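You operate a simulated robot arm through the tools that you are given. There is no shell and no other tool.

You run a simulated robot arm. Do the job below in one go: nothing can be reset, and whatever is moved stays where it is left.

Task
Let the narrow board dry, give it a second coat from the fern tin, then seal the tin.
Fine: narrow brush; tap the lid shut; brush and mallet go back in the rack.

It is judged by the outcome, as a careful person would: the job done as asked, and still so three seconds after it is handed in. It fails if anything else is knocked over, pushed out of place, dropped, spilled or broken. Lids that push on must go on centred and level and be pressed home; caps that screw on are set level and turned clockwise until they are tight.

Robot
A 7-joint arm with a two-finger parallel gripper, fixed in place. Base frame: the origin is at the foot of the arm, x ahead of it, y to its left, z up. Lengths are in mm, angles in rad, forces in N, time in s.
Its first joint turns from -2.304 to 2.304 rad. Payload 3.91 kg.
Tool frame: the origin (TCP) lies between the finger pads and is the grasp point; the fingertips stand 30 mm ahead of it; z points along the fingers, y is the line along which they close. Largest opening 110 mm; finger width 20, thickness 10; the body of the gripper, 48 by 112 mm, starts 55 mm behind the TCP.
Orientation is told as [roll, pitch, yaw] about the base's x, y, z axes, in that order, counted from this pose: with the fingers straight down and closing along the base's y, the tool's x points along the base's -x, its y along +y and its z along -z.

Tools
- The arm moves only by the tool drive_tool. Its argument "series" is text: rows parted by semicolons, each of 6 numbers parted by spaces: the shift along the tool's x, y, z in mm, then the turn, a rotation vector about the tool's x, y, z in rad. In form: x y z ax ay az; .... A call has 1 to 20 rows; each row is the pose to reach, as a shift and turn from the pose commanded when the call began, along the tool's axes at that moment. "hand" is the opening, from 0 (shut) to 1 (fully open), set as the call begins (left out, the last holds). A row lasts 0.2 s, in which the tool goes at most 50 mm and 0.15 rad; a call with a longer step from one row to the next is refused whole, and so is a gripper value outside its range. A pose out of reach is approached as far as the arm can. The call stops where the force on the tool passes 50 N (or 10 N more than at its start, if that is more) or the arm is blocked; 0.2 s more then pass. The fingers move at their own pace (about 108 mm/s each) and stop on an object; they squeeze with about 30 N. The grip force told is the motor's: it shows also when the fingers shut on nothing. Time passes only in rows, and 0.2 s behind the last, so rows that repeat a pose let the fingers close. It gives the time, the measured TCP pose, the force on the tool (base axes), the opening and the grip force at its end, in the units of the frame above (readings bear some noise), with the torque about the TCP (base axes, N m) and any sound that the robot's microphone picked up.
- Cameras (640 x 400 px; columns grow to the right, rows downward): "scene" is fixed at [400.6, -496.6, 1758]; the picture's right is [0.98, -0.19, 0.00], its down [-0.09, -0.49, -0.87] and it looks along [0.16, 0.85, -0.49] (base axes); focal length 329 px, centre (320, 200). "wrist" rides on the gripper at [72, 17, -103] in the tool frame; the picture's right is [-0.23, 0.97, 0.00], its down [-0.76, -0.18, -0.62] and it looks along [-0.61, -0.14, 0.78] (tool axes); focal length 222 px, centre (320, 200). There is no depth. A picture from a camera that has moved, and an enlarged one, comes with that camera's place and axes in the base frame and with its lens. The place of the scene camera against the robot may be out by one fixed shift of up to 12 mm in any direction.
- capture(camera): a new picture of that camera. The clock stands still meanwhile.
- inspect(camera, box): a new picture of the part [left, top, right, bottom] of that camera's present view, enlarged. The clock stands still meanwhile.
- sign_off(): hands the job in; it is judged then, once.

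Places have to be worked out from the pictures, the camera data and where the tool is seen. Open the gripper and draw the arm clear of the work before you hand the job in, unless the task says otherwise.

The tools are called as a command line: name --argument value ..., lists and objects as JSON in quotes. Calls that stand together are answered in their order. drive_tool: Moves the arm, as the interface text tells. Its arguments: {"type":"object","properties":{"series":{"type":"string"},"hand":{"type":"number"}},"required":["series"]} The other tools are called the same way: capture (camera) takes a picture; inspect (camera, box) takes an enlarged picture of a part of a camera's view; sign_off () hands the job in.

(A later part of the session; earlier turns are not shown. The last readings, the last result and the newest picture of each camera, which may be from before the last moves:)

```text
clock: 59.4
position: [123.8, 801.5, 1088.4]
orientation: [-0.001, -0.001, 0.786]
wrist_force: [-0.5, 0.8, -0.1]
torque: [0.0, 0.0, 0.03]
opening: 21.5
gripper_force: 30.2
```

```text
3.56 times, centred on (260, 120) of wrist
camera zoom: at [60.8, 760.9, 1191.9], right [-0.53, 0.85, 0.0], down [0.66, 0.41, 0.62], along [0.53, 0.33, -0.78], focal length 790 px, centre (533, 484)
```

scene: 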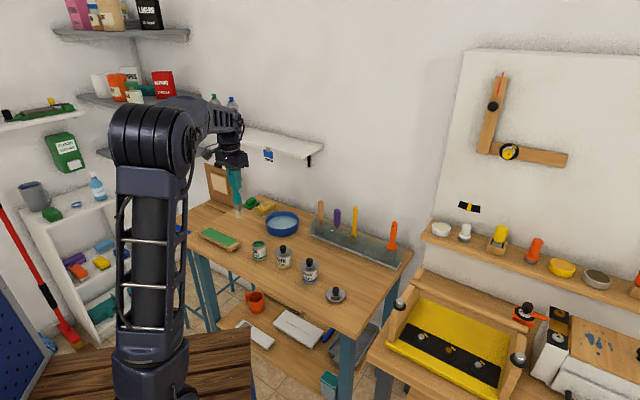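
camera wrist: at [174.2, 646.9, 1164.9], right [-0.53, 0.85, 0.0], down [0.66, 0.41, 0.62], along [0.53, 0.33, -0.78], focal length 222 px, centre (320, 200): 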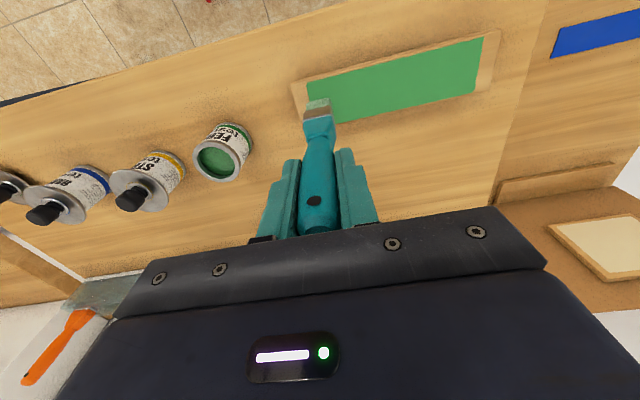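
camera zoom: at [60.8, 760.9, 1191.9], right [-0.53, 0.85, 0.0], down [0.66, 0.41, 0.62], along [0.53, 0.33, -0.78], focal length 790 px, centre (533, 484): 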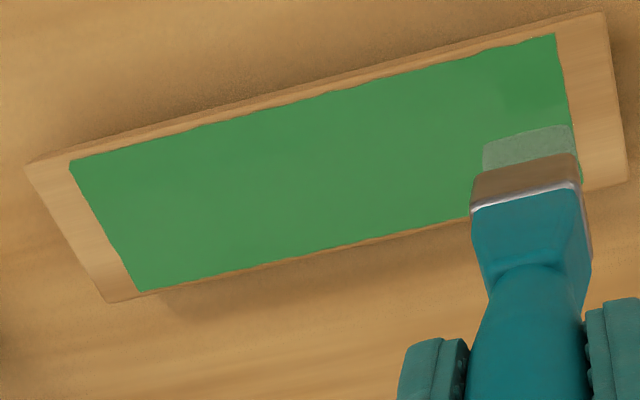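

The whole coat has regained its wet sheen pattern, so I can't tell lanes apart by eye. To be sure of full coverage I'll reload and do the two outer lanes as well, starting with a return to the tin.

drive_tool --series "0 0 -16.5 0 0 0; -4.5 -42.6 -16.5 0 0 0; -9 -85.2 -16.5 0 0 0; -13.5 -127.8 -16.5 0 0 0; -18 -170.4 -16.5 0 0 0; -22.6 -213 -16.5 0 0 0; -27.1 -255.6 -16.5 0 0 0; -31.6 -298.2 -16.5 0 0 0; -31.6 -298.2 5 0 0 0; -31.6 -298.2 5 0 0 0" --hand 0

inspect --camera "wrist" --box '[270, 50, 370, 130]'

inspect --camera "scene" --box '[235, 220, 285, 265]'

inspect --camera "scene" --box '[195, 222, 245, 254]'

```text
clock: 61.6
position: [355.8, 612.6, 1081.6]
orientation: [-0.001, 0.001, 0.786]
wrist_force: [0.0, -0.3, -1.1]
torque: [0.02, -0.02, -0.02]
opening: 21.3
gripper_force: 29.7
```

```text
5.00 times, centred on (320, 90) of wrist
camera zoom: at [294.1, 572.5, 1186.0], right [-0.53, 0.85, 0.0], down [0.66, 0.41, 0.62], along [0.53, 0.33, -0.78], focal length 1111 px, centre (320, 750)
```

zoom: 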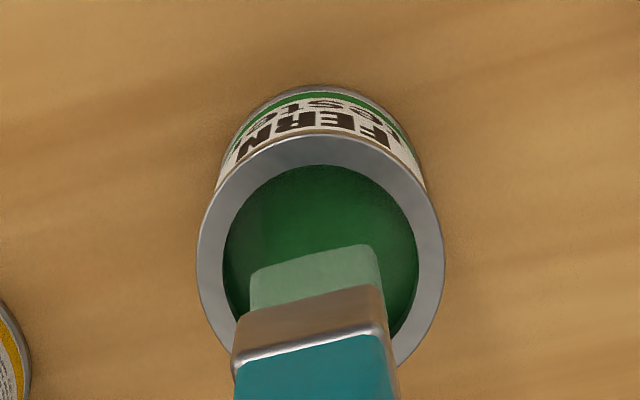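

```text
8.89 times, centred on (260, 242) of scene
camera zoom: at [400.6, -496.6, 1758.0], right [0.98, -0.19, 0.0], down [-0.09, -0.49, -0.87], along [0.16, 0.85, -0.49], focal length 2922 px, centre (853, -178)
```

zoom: 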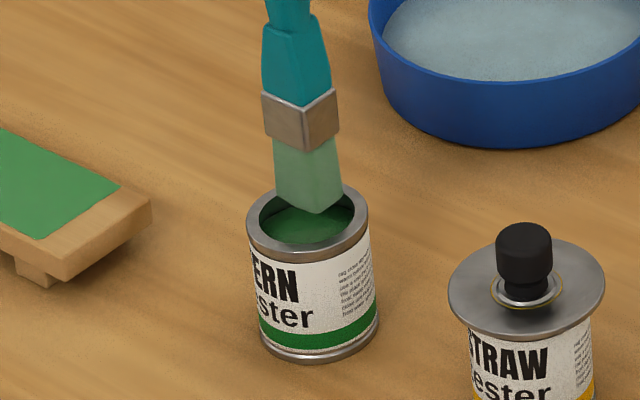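

```text
12.50 times, centred on (220, 238) of scene
camera zoom: at [400.6, -496.6, 1758.0], right [0.98, -0.19, 0.0], down [-0.09, -0.49, -0.87], along [0.16, 0.85, -0.49], focal length 4109 px, centre (1570, -275)
```

zoom: 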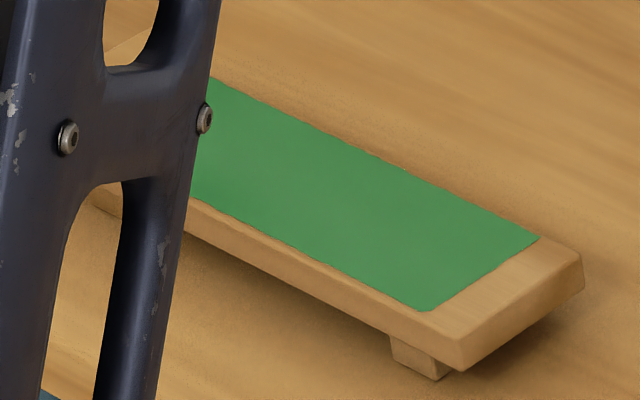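

drive_tool --series "0 0 9 0 0 0; 0 0 18 0 0 0; 0 0 27 0 0 0; 0 0 36.5 0 0 0; 0 0 36.5 0 0 0; 0 0 36.5 0 0 0; 0 0 36.5 0 0 0; 0 0 28 0 0 0; 0 0 19 0 0 0; 0 0 10 0 0 0; 0 0 0 0 0 0; 0 0 -8 0 0 0; 0 0 -8 0 0 0; 0 0 -8 0 0 0; 0 0 -8 0 0 0" --hand 0

inspect --camera "scene" --box '[235, 220, 285, 265]'

```text
clock: 64.8
position: [356.5, 614.6, 1091.0]
orientation: [0.0, 0.001, 0.785]
wrist_force: [-0.4, -0.2, -0.5]
torque: [-0.02, 0.03, -0.02]
opening: 21.5
gripper_force: 29.2
```

```text
8.89 times, centred on (260, 242) of scene
camera zoom: at [400.6, -496.6, 1758.0], right [0.98, -0.19, 0.0], down [-0.09, -0.49, -0.87], along [0.16, 0.85, -0.49], focal length 2922 px, centre (853, -178)
```

zoom: 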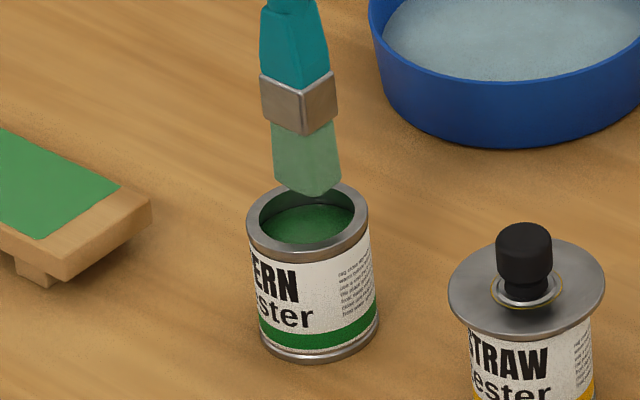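

drive_tool --series "0 0 -15 0 0 0; 3.5 34 -15 0 0 0; 7 68 -15 0 0 0; 10.6 103 -15 0 0 0; 14.2 137 -15 0 0 0; 14.2 137 12 0 0 0; 14.2 137 36 0 0 0; 14.2 137 44 0 0 0; 14.2 137 44 0 0 0" --hand 0

inspect --camera "wrist" --box '[260, 40, 420, 140]'

inspect --camera "scene" --box '[205, 215, 255, 255]'

```text
clock: 66.8
position: [249.9, 699.6, 1048.3]
orientation: [0.001, 0.001, 0.786]
wrist_force: [0.1, 1.3, 0.5]
torque: [0.0, 0.0, 0.01]
opening: 21.1
gripper_force: 30.3
```

```text
4.00 times, centred on (340, 90) of wrist
camera zoom: at [187.2, 659.1, 1151.1], right [-0.53, 0.85, 0.0], down [0.66, 0.41, 0.62], along [0.53, 0.33, -0.78], focal length 888 px, centre (240, 640)
```

zoom: 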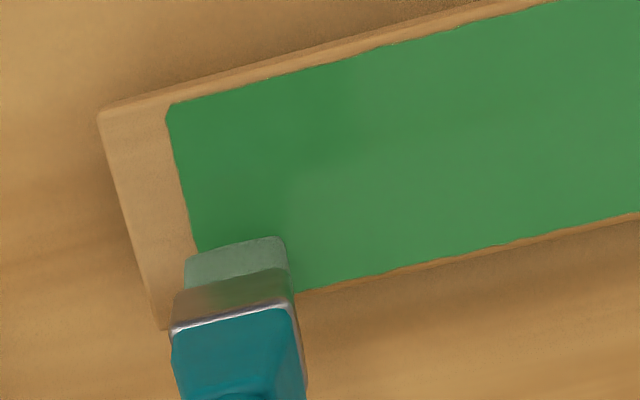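

```text
10.00 times, centred on (230, 235) of scene
camera zoom: at [400.6, -496.6, 1758.0], right [0.98, -0.19, 0.0], down [-0.09, -0.49, -0.87], along [0.16, 0.85, -0.49], focal length 3287 px, centre (1220, -150)
```

zoom: 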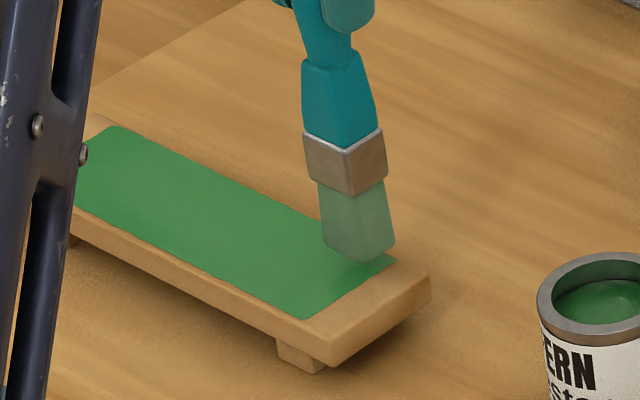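

drive_tool --series "0 0 3 0 0 0; 0 0 6 0 0 0; 0 0 8 0 0 0; 0 0 8 0 0 0" --hand 0

```text
clock: 67.8
position: [249.9, 698.9, 1039.3]
orientation: [0.0, 0.0, 0.786]
wrist_force: [-0.1, -0.2, -0.5]
torque: [0.0, 0.03, -0.04]
opening: 21.2
gripper_force: 30.5
```

drive_tool --series "0 0 1 0 0 0; 0 0 1 0 0 0" --hand 0

drive_tool --series "0 0 0.8 0 0 0; 0 0 0.8 0 0 0" --hand 0

```text
clock: 68.4
position: [249.6, 699.9, 1039.5]
orientation: [0.0, 0.0, 0.786]
wrist_force: [-0.1, -0.5, 7.1]
torque: [-0.15, 0.09, -0.01]
opening: 21.5
gripper_force: 30.1
```

```text
clock: 69.0
position: [249.9, 700.5, 1040.0]
orientation: [0.001, -0.002, 0.785]
wrist_force: [0.5, -0.4, 20.5]
torque: [-0.06, 0.05, -0.02]
opening: 21.2
gripper_force: 30.4
```

drive_tool --series "0 0 -0.6 0 0 0; 0 16 -0.6 0 0 0; 0 32 -0.6 0 0 0; 0 48 -0.6 0 0 0; 0 64 -0.6 0 0 0; 0 80 -0.7 0 0 0" --hand 0

inspect --camera "wrist" --box '[180, 30, 420, 180]'

inspect --camera "scene" --box '[195, 222, 245, 254]'

```text
clock: 70.4
position: [193.5, 755.8, 1038.8]
orientation: [0.001, -0.003, 0.785]
wrist_force: [5.1, -4.4, 23.8]
torque: [-0.46, -0.58, 0.0]
opening: 21.4
gripper_force: 30.0
```

```text
2.67 times, centred on (300, 105) of wrist
camera zoom: at [130.9, 715.7, 1142.2], right [-0.53, 0.85, 0.0], down [0.66, 0.41, 0.62], along [0.53, 0.33, -0.78], focal length 592 px, centre (373, 453)
```

zoom: 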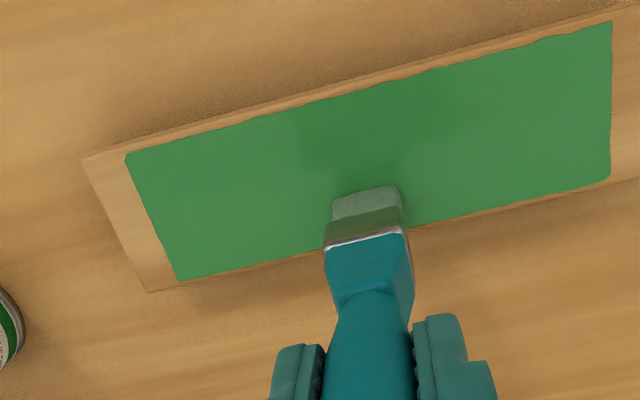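

```text
12.50 times, centred on (220, 238) of scene
camera zoom: at [400.6, -496.6, 1758.0], right [0.98, -0.19, 0.0], down [-0.09, -0.49, -0.87], along [0.16, 0.85, -0.49], focal length 4109 px, centre (1570, -275)
```

zoom: 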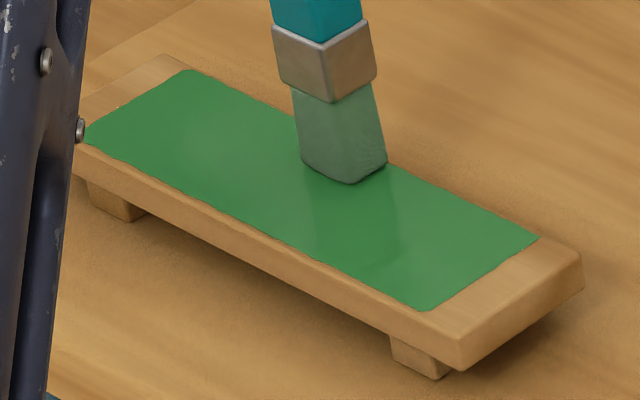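

The whole surface reflects the brush, so it is wet. I'll ease the press a little and finish this lane.

drive_tool --series "0 0 -0.9 0 0 0; 0 16 -0.9 0 0 0; 0 32 -0.9 0 0 0; 0 48 -0.9 0 0 0; 0 64 -0.9 0 0 0; 0 82 -0.9 0 0 0" --hand 0

inspect --camera "wrist" --box '[120, 30, 420, 200]'

inspect --camera "scene" --box '[185, 215, 245, 255]'

```text
clock: 71.8
position: [136.0, 813.0, 1038.4]
orientation: [0.0, 0.0, 0.784]
wrist_force: [1.3, -4.5, 9.8]
torque: [-0.58, -0.08, -0.01]
opening: 21.3
gripper_force: 29.8
```

```text
2.13 times, centred on (270, 115) of wrist
camera zoom: at [72.7, 773.7, 1142.3], right [-0.53, 0.85, 0.0], down [0.66, 0.41, 0.62], along [0.53, 0.33, -0.78], focal length 474 px, centre (427, 381)
```

zoom: 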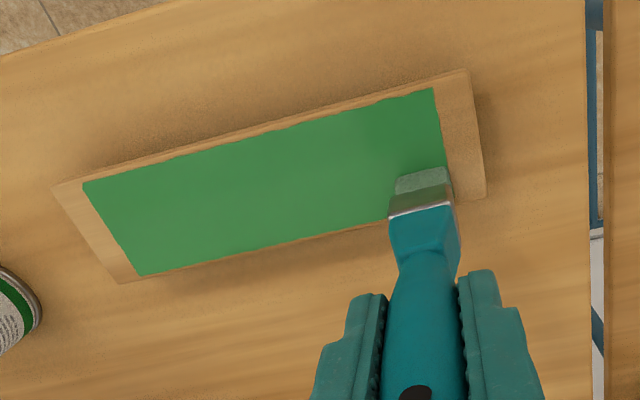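

```text
10.00 times, centred on (215, 235) of scene
camera zoom: at [400.6, -496.6, 1758.0], right [0.98, -0.19, 0.0], down [-0.09, -0.49, -0.87], along [0.16, 0.85, -0.49], focal length 3287 px, centre (1370, -150)
```

zoom: 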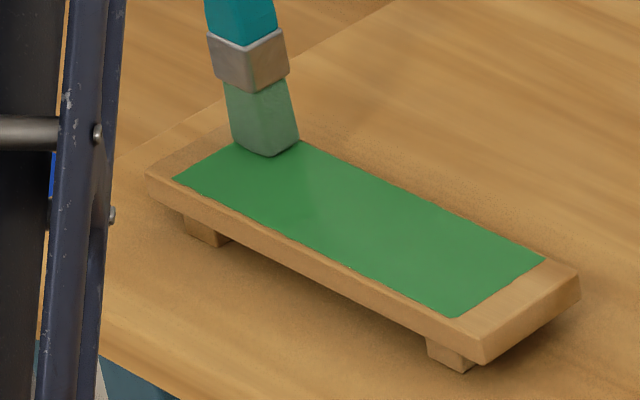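

Second lane done and the board hasn't moved. I'll lift, reload at the tin, then paint the last lane.

drive_tool --series "0 0 -20 0 0 0; 0 0 -45 0 0 0; 0 0 -66 0 0 0; -2 -42.5 -66 0 0 0; -4 -85 -66 0 0 0; -6 -127.5 -66 0 0 0; -8 -170 -66 0 0 0; -10.5 -212.5 -66 0 0 0; -12.5 -255 -66 0 0 0; -14.7 -297.3 -66 0 0 0; -14.7 -297.3 -45 0 0 0; -14.7 -297.3 -45 0 0 0" --hand 0

inspect --camera "wrist" --box '[270, 50, 370, 130]'

inspect --camera "scene" --box '[235, 220, 285, 265]'

```text
clock: 74.4
position: [354.7, 615.3, 1083.8]
orientation: [0.0, -0.001, 0.785]
wrist_force: [-0.2, -0.6, 0.0]
torque: [-0.01, 0.01, 0.02]
opening: 21.4
gripper_force: 30.3
```

```text
5.00 times, centred on (320, 90) of wrist
camera zoom: at [292.4, 573.9, 1187.7], right [-0.53, 0.85, 0.0], down [0.66, 0.41, 0.62], along [0.53, 0.33, -0.78], focal length 1111 px, centre (320, 750)
```

zoom: 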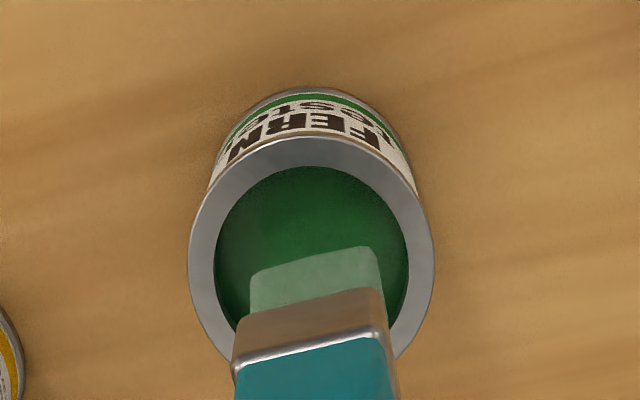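

```text
8.89 times, centred on (260, 242) of scene
camera zoom: at [400.6, -496.6, 1758.0], right [0.98, -0.19, 0.0], down [-0.09, -0.49, -0.87], along [0.16, 0.85, -0.49], focal length 2922 px, centre (853, -178)
```

zoom: 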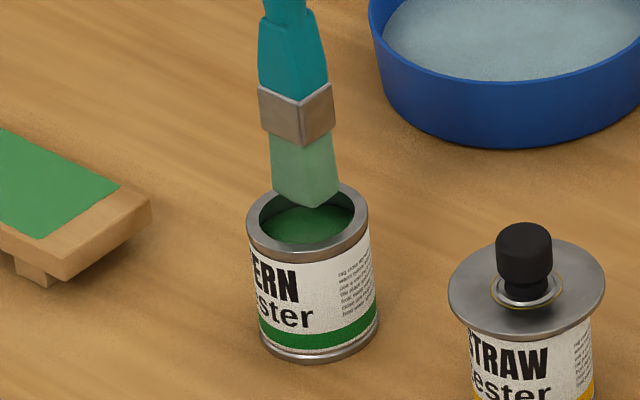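

drive_tool --series "0 -2.3 0 0 0 0; 0 -2.3 10 0 0 0; 0 -2.3 20 0 0 0; 0 -2.3 30 0 0 0; 0 -2.3 39 0 0 0; 0 -2.3 39 0 0 0; 0 -2.3 39 0 0 0; 0 -2.3 39 0 0 0; 0 -2.3 30 0 0 0; 0 -2.3 20 0 0 0; 0 -2.3 10 0 0 0; 0 -2.3 0 0 0 0; 0 -2.3 -8 0 0 0; 0 -2.3 -8 0 0 0; 0 -2.3 -8 0 0 0; 0 -2.3 -8 0 0 0" --hand 0

inspect --camera "scene" --box '[235, 220, 285, 265]'

```text
clock: 77.8
position: [358.3, 613.4, 1092.7]
orientation: [0.0, 0.001, 0.786]
wrist_force: [0.6, -0.4, -0.9]
torque: [0.0, 0.0, -0.04]
opening: 21.6
gripper_force: 30.5
```

```text
8.89 times, centred on (260, 242) of scene
camera zoom: at [400.6, -496.6, 1758.0], right [0.98, -0.19, 0.0], down [-0.09, -0.49, -0.87], along [0.16, 0.85, -0.49], focal length 2922 px, centre (853, -178)
```

zoom: 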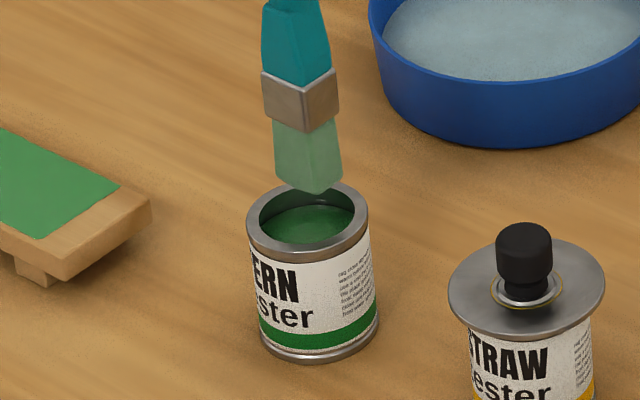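

drive_tool --series "0 0 -13 0 0 0; 12 34 -13 0 0 0; 24 68 -13 0 0 0; 36 103 -13 0 0 0; 48.6 137.3 -13 0 0 0; 48.6 137.3 15 0 0 0; 48.6 137.3 38 0 0 0; 48.6 137.3 48 0 0 0; 48.6 137.3 51 0 0 0; 48.6 137.3 51 0 0 0" --hand 0

inspect --camera "wrist" --box '[260, 40, 420, 140]'

inspect --camera "scene" --box '[205, 215, 255, 255]'

```text
clock: 80.0
position: [225.8, 675.5, 1040.7]
orientation: [0.001, 0.001, 0.785]
wrist_force: [-0.1, 0.0, 0.5]
torque: [-0.02, 0.03, 0.03]
opening: 21.4
gripper_force: 29.6
```

```text
4.00 times, centred on (340, 90) of wrist
camera zoom: at [163.8, 635.0, 1144.7], right [-0.53, 0.85, 0.0], down [0.66, 0.41, 0.62], along [0.53, 0.33, -0.78], focal length 888 px, centre (240, 640)
```

zoom: 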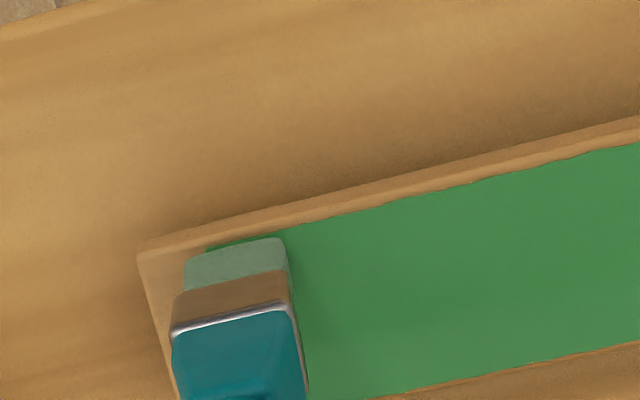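

```text
10.00 times, centred on (230, 235) of scene
camera zoom: at [400.6, -496.6, 1758.0], right [0.98, -0.19, 0.0], down [-0.09, -0.49, -0.87], along [0.16, 0.85, -0.49], focal length 3287 px, centre (1220, -150)
```

zoom: 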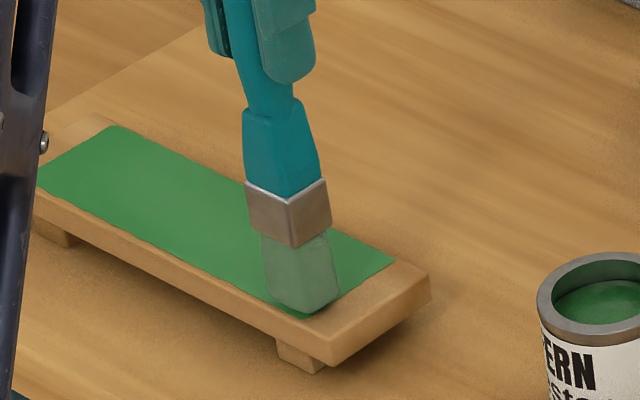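

drive_tool --series "0 0 1 0 0 0; 0 0 1.5 0 0 0; 0 0 1.5 0 0 0" --hand 0

```text
clock: 80.8
position: [226.6, 676.5, 1041.0]
orientation: [0.001, 0.0, 0.784]
wrist_force: [0.1, -0.3, -0.8]
torque: [0.03, -0.04, -0.02]
opening: 21.6
gripper_force: 29.8
```

drive_tool --series "0 0 0.8 0 0 0; 0 0 1.2 0 0 0; 0 0 1.2 0 0 0" --hand 0

```text
clock: 81.6
position: [226.3, 675.6, 1038.0]
orientation: [0.0, -0.001, 0.784]
wrist_force: [-0.3, 0.6, 1.8]
torque: [-0.01, 0.01, 0.01]
opening: 21.3
gripper_force: 29.8
```

Contact is just beginning. I'll press about 0.4 mm more and stroke the first half of this lane.

drive_tool --series "0 0 0.4 0 0 0; 0 16 0.4 0 0 0; 0 32 0.4 0 0 0; 0 48 0.4 0 0 0; 0 64 0.3 0 0 0; 0 80 0.2 0 0 0" --hand 0

inspect --camera "wrist" --box '[180, 30, 420, 180]'

```text
clock: 83.0
position: [169.3, 732.5, 1038.6]
orientation: [0.0, 0.001, 0.786]
wrist_force: [1.4, -2.3, 9.6]
torque: [-0.34, -0.05, 0.02]
opening: 21.2
gripper_force: 30.2
```

```text
2.67 times, centred on (300, 105) of wrist
camera zoom: at [106.6, 692.0, 1142.2], right [-0.53, 0.85, 0.0], down [0.66, 0.41, 0.62], along [0.53, 0.33, -0.78], focal length 592 px, centre (373, 453)
```

zoom: 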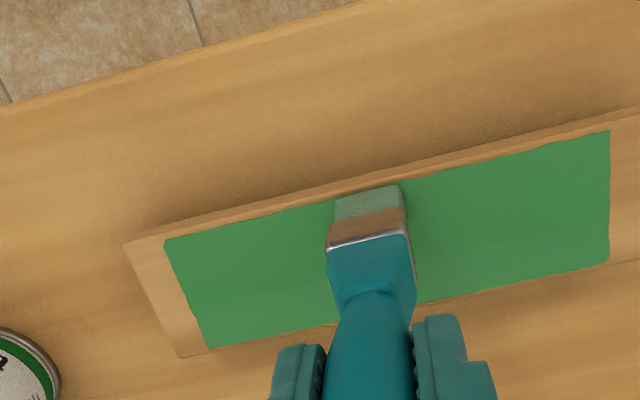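

drive_tool --series "-0.3 16 0 0 0 0; -0.6 32 0 0 0 0; -0.9 48 0 0 0 0; -1.2 64 0 0 0 0; -1.5 83 0 0 0 0" --hand 0

inspect --camera "wrist" --box '[120, 30, 420, 200]'

inspect --camera "scene" --box '[185, 215, 245, 255]'

```text
clock: 84.2
position: [111.2, 791.9, 1039.1]
orientation: [0.0, -0.001, 0.782]
wrist_force: [0.5, -1.3, 3.5]
torque: [-0.11, -0.02, -0.01]
opening: 21.6
gripper_force: 29.8
```

```text
2.13 times, centred on (270, 115) of wrist
camera zoom: at [49.5, 751.6, 1142.3], right [-0.53, 0.85, 0.0], down [0.67, 0.41, 0.62], along [0.53, 0.33, -0.78], focal length 474 px, centre (427, 381)
```

zoom: 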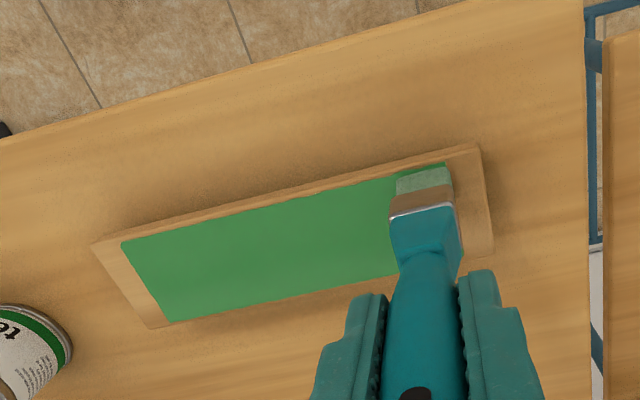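

```text
10.00 times, centred on (215, 235) of scene
camera zoom: at [400.6, -496.6, 1758.0], right [0.98, -0.19, 0.0], down [-0.09, -0.49, -0.87], along [0.16, 0.85, -0.49], focal length 3287 px, centre (1370, -150)
```

zoom: 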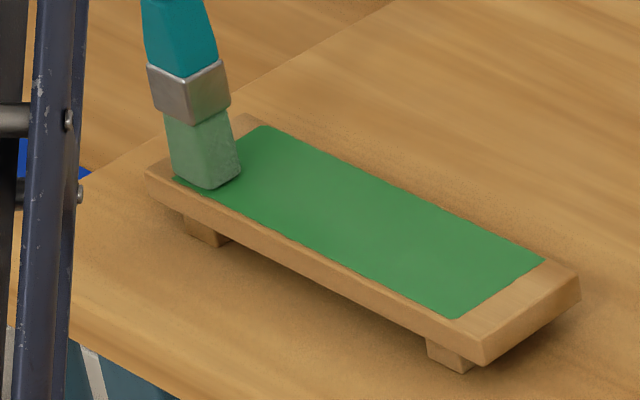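

All three lanes have been stroked. The early part of the middle lane briefly lost contact, so I'll run one light return stroke down the centre.

drive_tool --series "0 0 -4 0 0 0; 0 0 -8 0 0 0; -17 0 -8 0 0 0; -17 0 -3 0 0 0; -17 0 0 0 0 0; -17 0 0 0 0 0" --hand 0

```text
clock: 85.6
position: [123.7, 803.2, 1038.3]
orientation: [0.001, 0.001, 0.785]
wrist_force: [-0.1, 0.3, 2.6]
torque: [-0.01, -0.04, 0.02]
opening: 21.4
gripper_force: 30.3
```

drive_tool --series "0 0 0.3 0 0 0; 0 -16 0.3 0 0 0; 0.3 -32 0.3 0 0 0; 0.5 -48 0.3 0 0 0; 0.7 -64 0.3 0 0 0; 0.9 -80 0.3 0 0 0" --hand 0

```text
clock: 87.0
position: [179.1, 746.4, 1039.4]
orientation: [0.001, 0.001, 0.784]
wrist_force: [-2.2, -0.1, 8.7]
torque: [0.08, 0.21, -0.01]
opening: 21.1
gripper_force: 29.4
```

drive_tool --series "0.2 -16 0 0 0 0; 0.4 -32 0 0 0 0; 0.6 -48 0 0 0 0; 0.8 -64 0 0 0 0; 1 -82 0 0 0 0" --hand 0

inspect --camera "wrist" --box '[220, 30, 520, 180]'

inspect --camera "scene" --box '[195, 215, 255, 255]'

```text
clock: 88.2
position: [237.5, 688.0, 1038.6]
orientation: [0.0, -0.002, 0.784]
wrist_force: [-1.6, 3.0, 14.3]
torque: [0.33, 0.32, -0.01]
opening: 21.2
gripper_force: 29.4
```

```text
2.13 times, centred on (370, 105) of wrist
camera zoom: at [174.7, 647.4, 1141.9], right [-0.53, 0.85, 0.0], down [0.66, 0.41, 0.62], along [0.53, 0.33, -0.78], focal length 474 px, centre (213, 403)
```

zoom: 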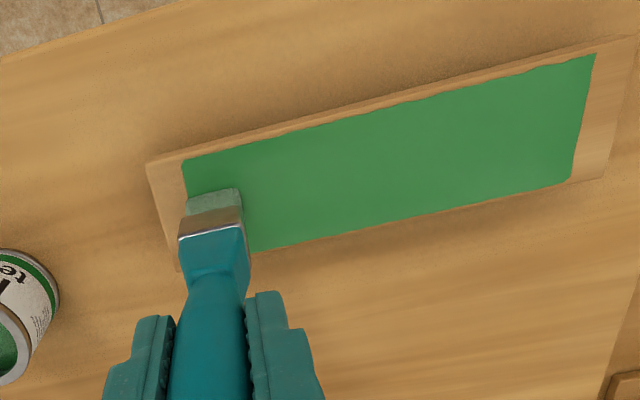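

```text
10.00 times, centred on (225, 235) of scene
camera zoom: at [400.6, -496.6, 1758.0], right [0.98, -0.19, 0.0], down [-0.09, -0.49, -0.87], along [0.16, 0.85, -0.49], focal length 3287 px, centre (1270, -150)
```

zoom: 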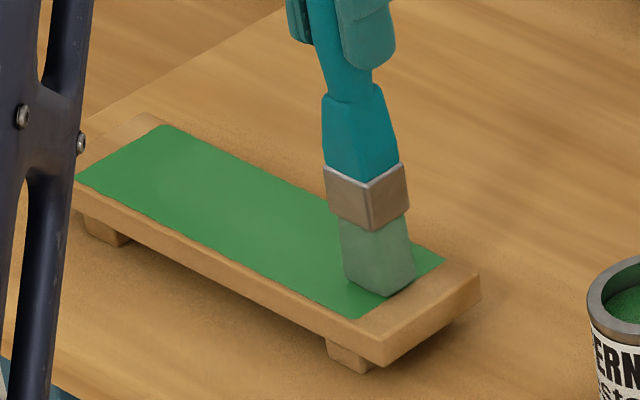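

The second coat is complete. I'll lift off and carry the brush high to a point in front of its rack slot.

drive_tool --series "0 0 -15 0 0 0; 0 0 -50 0 0 0; 0 0 -95 0 0 0; 0 0 -141 0 0 0; -16.5 -43.3 -141 0 0 0; -32.9 -86.7 -141 0 0 0; -49.4 -130 -141 0 0 0; -65.9 -173.4 -141 0 0 0; -82.3 -216.7 -141 0 0 0; -98.8 -260 -141 0 0 0; -115.3 -303.4 -141 0 0 0; -131.7 -346.7 -141 0 0 0; -148.2 -390 -141 0 0 0; -164.7 -433.4 -141 0 0 0; -181.1 -476.7 -141 0 0 0; -197.6 -520.1 -141 0 0 0; -197.6 -520.1 -141 0 0 0" --hand 0

capture --camera "wrist"

inspect --camera "scene" --box '[195, 222, 245, 254]'

capture --camera "scene"

```text
clock: 91.8
position: [745.1, 460.0, 1179.9]
orientation: [0.0, 0.0, 0.786]
wrist_force: [-0.2, 0.5, -0.4]
torque: [-0.01, 0.03, 0.03]
opening: 21.6
gripper_force: 30.0
```

```text
taken
camera wrist: at [682.7, 419.4, 1282.5], right [-0.53, 0.85, 0.0], down [0.66, 0.41, 0.62], along [0.53, 0.33, -0.78], focal length 222 px, centre (320, 200)
```

wrist: 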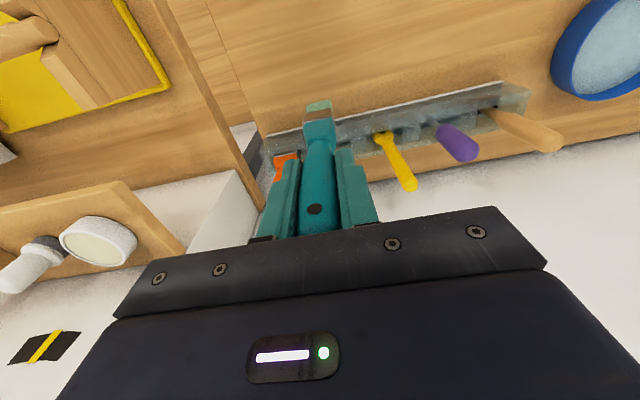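

```text
12.50 times, centred on (220, 238) of scene
camera zoom: at [400.6, -496.6, 1758.0], right [0.98, -0.19, 0.0], down [-0.09, -0.49, -0.87], along [0.16, 0.85, -0.49], focal length 4109 px, centre (1570, -275)
```

zoom: 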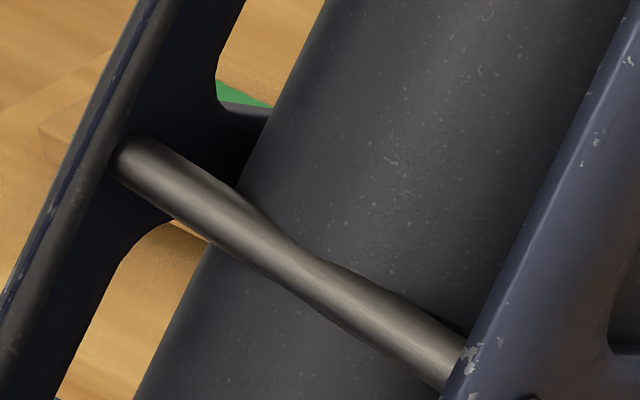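

```text
taken
```

scene: 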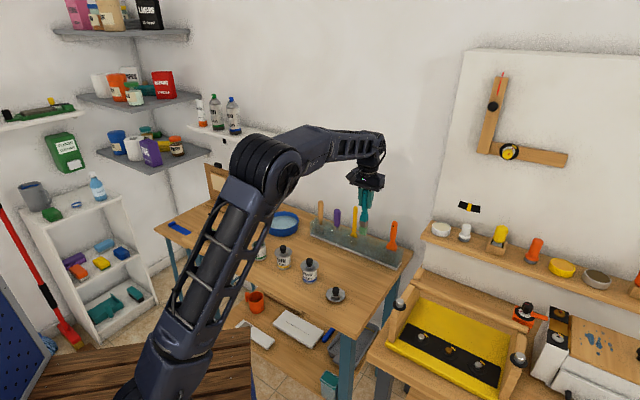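

drive_tool --series "-33 0 0 0 0 0; -66 0 0 0 0 0; -99.1 0 0 0 0 0; -99.1 0 30 0 0 0; -99.1 0 60 0 0 0; -99.1 0 60 0 0 0" --hand 0

inspect --camera "wrist" --box '[220, 60, 420, 200]'

inspect --camera "scene" --box '[340, 190, 420, 270]'

```text
clock: 93.2
position: [814.3, 529.1, 1118.3]
orientation: [-0.002, 0.0, 0.786]
wrist_force: [-0.5, -0.1, -0.6]
torque: [-0.02, 0.01, 0.03]
opening: 21.7
gripper_force: 30.0
```

```text
2.86 times, centred on (320, 130) of wrist
camera zoom: at [751.9, 489.4, 1221.8], right [-0.53, 0.85, 0.0], down [0.66, 0.41, 0.62], along [0.53, 0.33, -0.78], focal length 635 px, centre (320, 400)
```

zoom: 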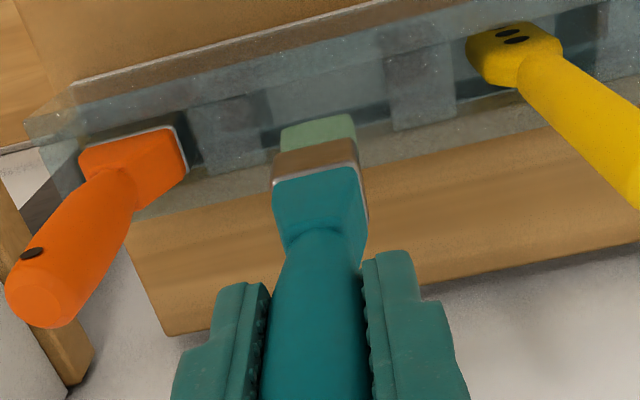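

```text
5.00 times, centred on (380, 230) of scene
camera zoom: at [400.6, -496.6, 1758.0], right [0.98, -0.19, 0.0], down [-0.09, -0.49, -0.87], along [0.16, 0.85, -0.49], focal length 1644 px, centre (20, 50)
```

zoom: 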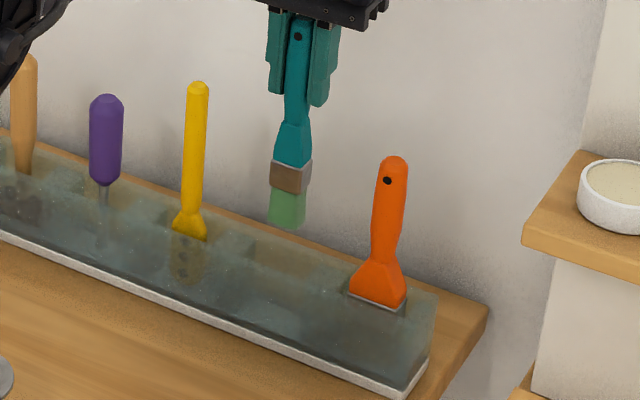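

drive_tool --series "-0.7 0 12 0 0 0; -0.7 0 24 0 0 0; -0.7 0 36 0 0 0; -0.7 0 36 0 0 0" --hand 0

inspect --camera "wrist" --box '[240, 70, 400, 190]'

inspect --camera "scene" --box '[340, 200, 410, 270]'

```text
clock: 94.2
position: [814.9, 531.9, 1082.3]
orientation: [0.0, 0.0, 0.785]
wrist_force: [0.0, -0.4, 0.4]
torque: [0.01, -0.01, 0.02]
opening: 21.3
gripper_force: 30.1
```

```text
3.33 times, centred on (320, 130) of wrist
camera zoom: at [752.8, 489.9, 1185.6], right [-0.53, 0.85, 0.0], down [0.66, 0.41, 0.62], along [0.53, 0.33, -0.78], focal length 740 px, centre (320, 433)
```

zoom: 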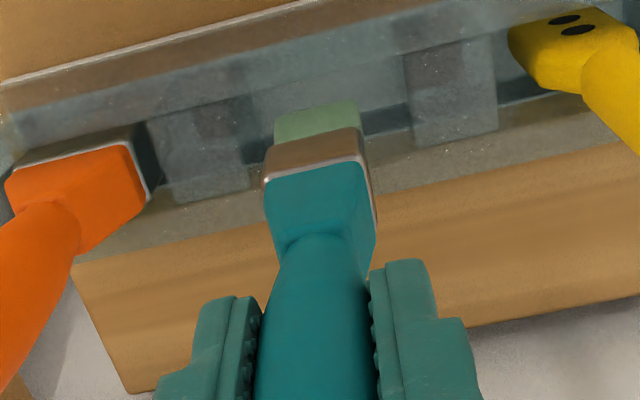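

```text
5.71 times, centred on (375, 235) of scene
camera zoom: at [400.6, -496.6, 1758.0], right [0.98, -0.19, 0.0], down [-0.09, -0.49, -0.87], along [0.16, 0.85, -0.49], focal length 1878 px, centre (6, 0)
```

zoom: 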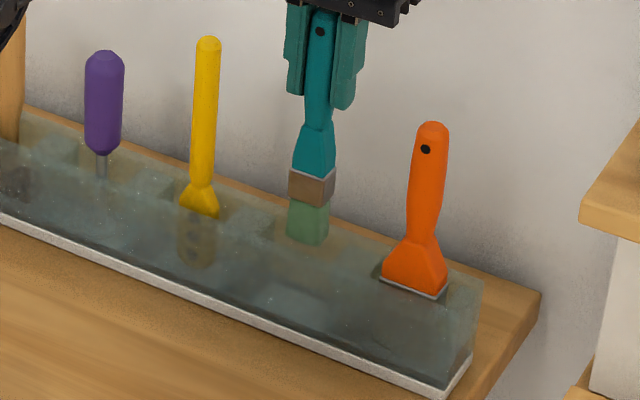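

The brush is entering its slot cleanly. I'll continue down while watching the force.

drive_tool --series "0 0 12 0 0 0; 0 0 24 0 0 0; 0 0 36 0 0 0; 0 0 48 0 0 0; 0 0 54 0 0 0; 0 0 54 0 0 0" --hand 0

inspect --camera "scene" --box '[340, 200, 410, 270]'

```text
clock: 95.6
position: [814.4, 530.7, 1029.3]
orientation: [-0.001, 0.001, 0.786]
wrist_force: [-0.4, 0.3, -0.7]
torque: [0.02, 0.04, 0.01]
opening: 21.7
gripper_force: 30.1
```

```text
5.71 times, centred on (375, 235) of scene
camera zoom: at [400.6, -496.6, 1758.0], right [0.98, -0.19, 0.0], down [-0.09, -0.49, -0.87], along [0.16, 0.85, -0.49], focal length 1878 px, centre (6, 0)
```

zoom: 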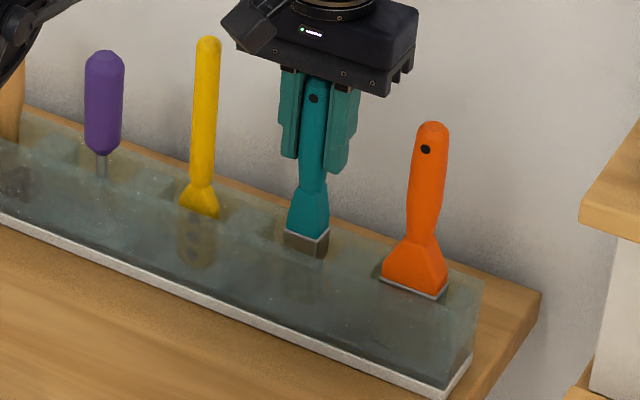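

drive_tool --series "0 0 3 0 0 0; 0 0 5 0 0 0; 0 0 6.5 0 0 0; 0 0 6.5 0 0 0" --hand 0

```text
clock: 96.6
position: [814.9, 529.7, 1023.4]
orientation: [0.0, -0.001, 0.785]
wrist_force: [0.4, 1.2, -0.2]
torque: [0.02, -0.02, 0.0]
opening: 21.2
gripper_force: 29.8
```

drive_tool --series "0 0 1 0 0 0; 0 0 2 0 0 0; 0 0 2 0 0 0" --hand 0

drive_tool --series "0 0 1 0 0 0; 0 0 1.5 0 0 0; 0 0 1.5 0 0 0" --hand 0

inspect --camera "scene" --box '[340, 200, 410, 270]'

```text
clock: 97.4
position: [816.0, 530.3, 1021.4]
orientation: [0.001, 0.001, 0.785]
wrist_force: [-0.8, 0.2, 0.0]
torque: [-0.03, 0.03, 0.02]
opening: 21.5
gripper_force: 30.3
```

```text
clock: 98.2
position: [814.9, 530.3, 1020.4]
orientation: [-0.001, -0.002, 0.785]
wrist_force: [-1.2, -3.3, 15.7]
torque: [-0.31, 0.23, -0.06]
opening: 21.3
gripper_force: 30.1
```

```text
5.71 times, centred on (375, 235) of scene
camera zoom: at [400.6, -496.6, 1758.0], right [0.98, -0.19, 0.0], down [-0.09, -0.49, -0.87], along [0.16, 0.85, -0.49], focal length 1878 px, centre (6, 0)
```

zoom: 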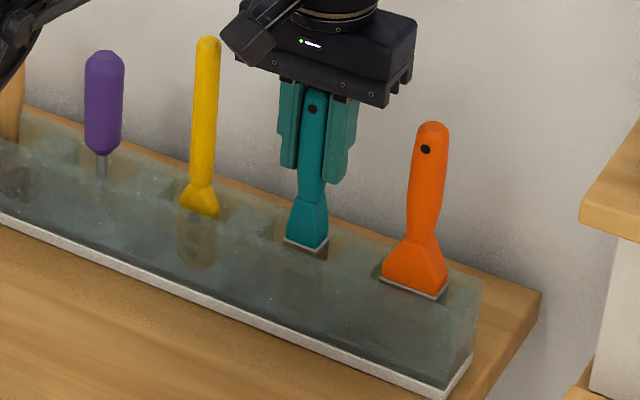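

Bottom contact is felt. I'll ease up slightly, open, and check that the brush stays put.

drive_tool --series "0 0 -0.8 0 0 0; 0 0 -0.8 0 0 0" --hand 0

drive_tool --series "0 0 0 0 0 0; 0 0 0 0 0 0; 0 0 0 0 0 0" --hand 0.55

capture --camera "wrist"

inspect --camera "scene" --box '[340, 200, 410, 270]'

```text
clock: 98.8
position: [815.6, 528.8, 1021.1]
orientation: [-0.001, 0.001, 0.784]
wrist_force: [3.3, 2.2, 14.3]
torque: [0.33, -0.36, 0.01]
opening: 21.4
gripper_force: 29.8
```

```text
clock: 99.6
position: [815.7, 529.0, 1020.1]
orientation: [0.001, -0.001, 0.786]
wrist_force: [0.6, 0.4, 0.7]
torque: [-0.01, 0.0, 0.02]
opening: 60.4
gripper_force: 0.0
```

```text
taken
camera wrist: at [752.7, 489.8, 1123.1], right [-0.53, 0.85, 0.0], down [0.66, 0.41, 0.62], along [0.53, 0.33, -0.78], focal length 222 px, centre (320, 200)
```

wrist: 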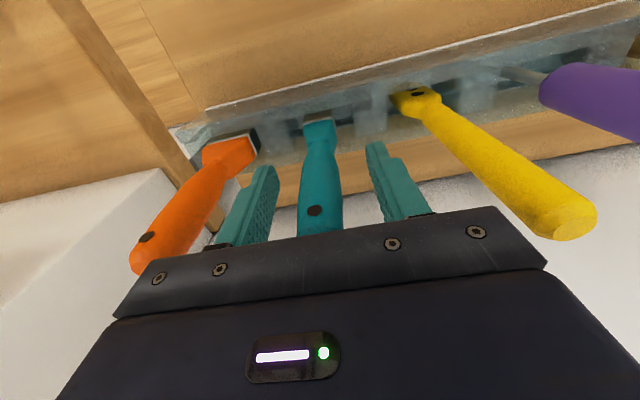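

```text
5.71 times, centred on (375, 235) of scene
camera zoom: at [400.6, -496.6, 1758.0], right [0.98, -0.19, 0.0], down [-0.09, -0.49, -0.87], along [0.16, 0.85, -0.49], focal length 1878 px, centre (6, 0)
```

zoom: 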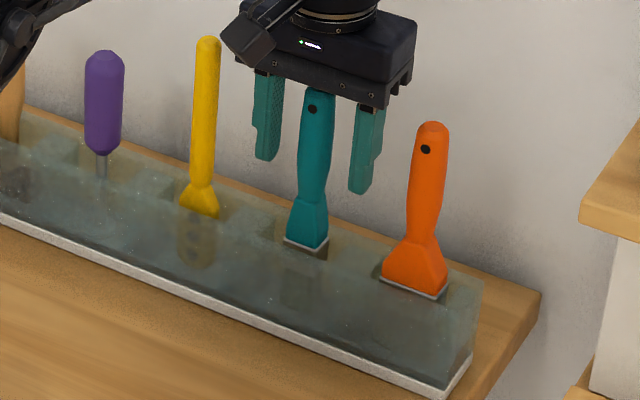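

The brush stands back in its slot. I'll raise the gripper clear and head for the lid.

drive_tool --series "0 0 -20 0 0 0; 0 0 -50 0 0 0; 0 0 -90 0 0 0; 0 0 -130 0 0 0; 0 0 -160 0 0 0" --hand 0.55

inspect --camera "scene" --box '[300, 190, 420, 320]'

```text
clock: 100.8
position: [816.6, 528.5, 1179.8]
orientation: [0.0, -0.001, 0.786]
wrist_force: [0.6, 0.1, -0.7]
torque: [-0.02, 0.02, -0.03]
opening: 60.3
gripper_force: 0.1
```

```text
3.08 times, centred on (360, 255) of scene
camera zoom: at [400.6, -496.6, 1758.0], right [0.98, -0.19, 0.0], down [-0.09, -0.49, -0.87], along [0.16, 0.85, -0.49], focal length 1012 px, centre (197, 31)
```

zoom: 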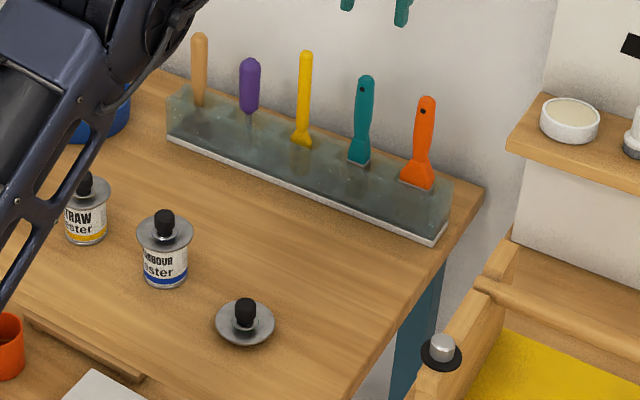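

Next, the loose lid at about (615, 329). I'll move above it for a close look at the knob.

drive_tool --series "40 0 0 0 0 0; 80 0 0 0 0 0; 120 0 0 0 0 0; 160 0 20 0 0 0; 200 0 45 0 0 0; 240 0 70 0 0 0; 283 0 90 0 0 0; 283 0 120 0 0 0; 283 0 120 0 0 0" --hand 0.55

capture --camera "wrist"

inspect --camera "wrist" --box '[250, 50, 390, 150]'

inspect --camera "scene" --box '[320, 270, 360, 310]'

```text
clock: 102.8
position: [613.7, 330.5, 1060.4]
orientation: [-0.001, -0.001, 0.784]
wrist_force: [-0.1, -1.0, -0.1]
torque: [-0.01, -0.01, 0.05]
opening: 60.5
gripper_force: 0.0
```

```text
taken
camera wrist: at [550.9, 289.7, 1163.3], right [-0.53, 0.85, 0.0], down [0.66, 0.41, 0.62], along [0.53, 0.33, -0.78], focal length 222 px, centre (320, 200)
```

wrist: 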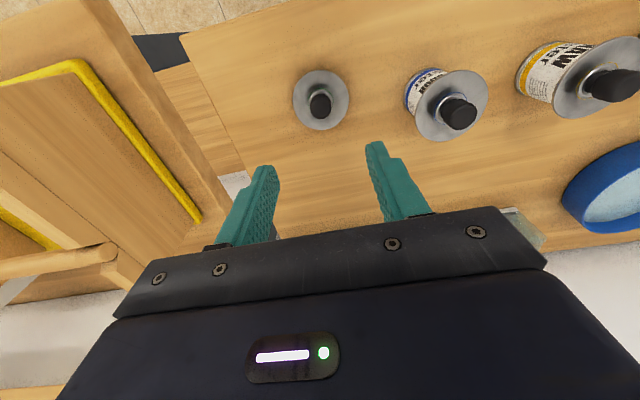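

```text
4.00 times, centred on (320, 100) of wrist
camera zoom: at [550.9, 289.7, 1163.3], right [-0.53, 0.85, 0.0], down [0.66, 0.41, 0.62], along [0.53, 0.33, -0.78], focal length 888 px, centre (320, 600)
```

zoom: 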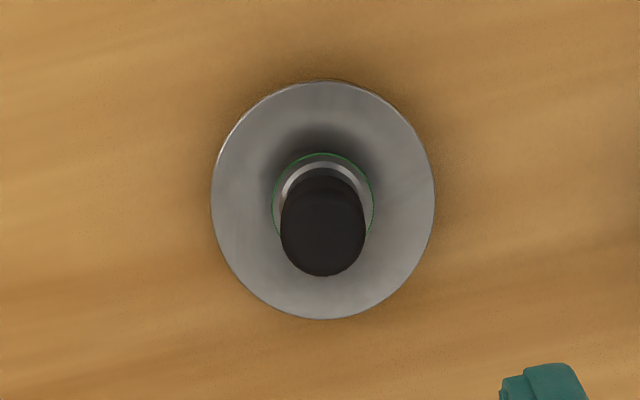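

```text
10.00 times, centred on (340, 290) of scene
camera zoom: at [400.6, -496.6, 1758.0], right [0.98, -0.19, 0.0], down [-0.09, -0.49, -0.87], along [0.16, 0.85, -0.49], focal length 3287 px, centre (120, -700)
```

zoom: 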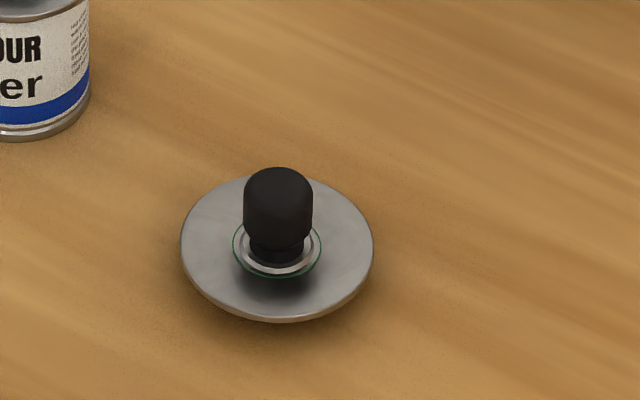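

The lid centre is within about 1 mm of the TCP axis, and its knob is about 23 mm across with its top at about 907. I'll descend so the fingertips stay clear of the disc, then check.

drive_tool --series "-1 0.5 40 0 0 0; -1 0.5 80 0 0 0; -1 0.5 115 0 0 0; -1 0.5 115 0 0 0" --hand 0.5

capture --camera "wrist"

inspect --camera "scene" --box '[310, 250, 370, 310]'

```text
clock: 103.8
position: [614.8, 332.4, 943.9]
orientation: [0.0, 0.001, 0.783]
wrist_force: [0.6, 0.7, 0.4]
torque: [0.01, -0.01, -0.01]
opening: 55.1
gripper_force: 0.1
```

```text
taken
camera wrist: at [551.5, 291.4, 1047.8], right [-0.53, 0.85, 0.0], down [0.66, 0.41, 0.62], along [0.53, 0.33, -0.78], focal length 222 px, centre (320, 200)
```

wrist: 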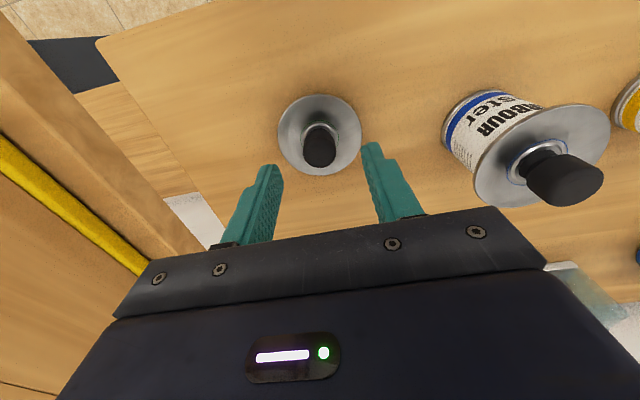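

```text
6.67 times, centred on (340, 280) of scene
camera zoom: at [400.6, -496.6, 1758.0], right [0.98, -0.19, 0.0], down [-0.09, -0.49, -0.87], along [0.16, 0.85, -0.49], focal length 2192 px, centre (187, -333)
```

zoom: 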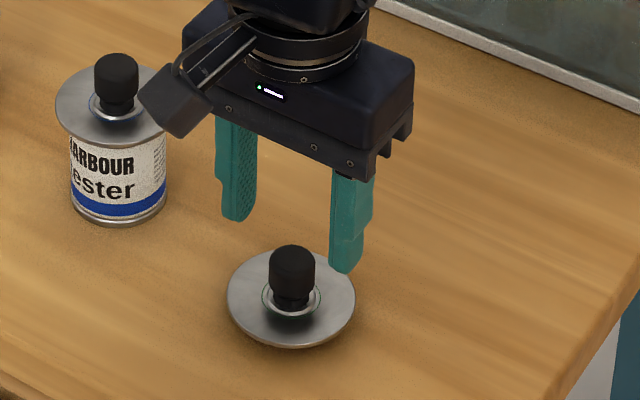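

Knob is centred. I'll lower to grip its thick part, with the fingertips about 10 mm above the disc, and close.

drive_tool --series "0 0 15 0 0 0; 0 0 28 0 0 0; 0 0 34 0 0 0; 0 0 34 0 0 0" --hand 0.5

inspect --camera "scene" --box '[310, 250, 370, 310]'

capture --camera "wrist"

```text
clock: 104.8
position: [615.7, 331.6, 910.3]
orientation: [0.0, -0.001, 0.785]
wrist_force: [-0.8, -0.1, 0.5]
torque: [0.0, 0.01, -0.03]
opening: 55.1
gripper_force: 0.1
```

```text
6.67 times, centred on (340, 280) of scene
camera zoom: at [400.6, -496.6, 1758.0], right [0.98, -0.19, 0.0], down [-0.09, -0.49, -0.87], along [0.16, 0.85, -0.49], focal length 2192 px, centre (187, -333)
```

zoom: 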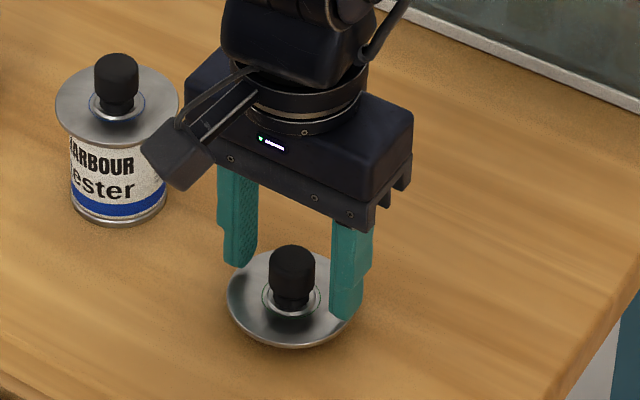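

```text
taken
camera wrist: at [552.8, 291.5, 1014.1], right [-0.53, 0.85, 0.0], down [0.66, 0.41, 0.62], along [0.53, 0.33, -0.78], focal length 222 px, centre (320, 200)
```

wrist: 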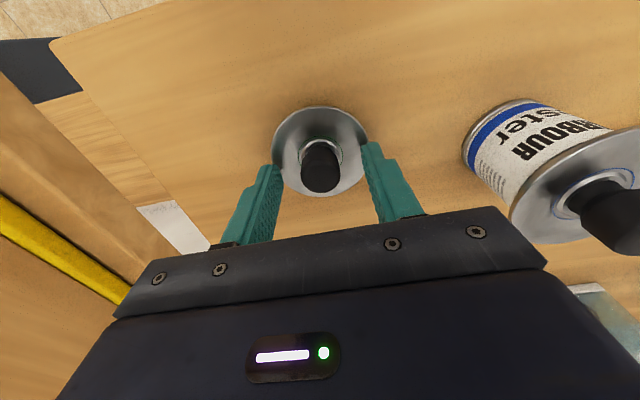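

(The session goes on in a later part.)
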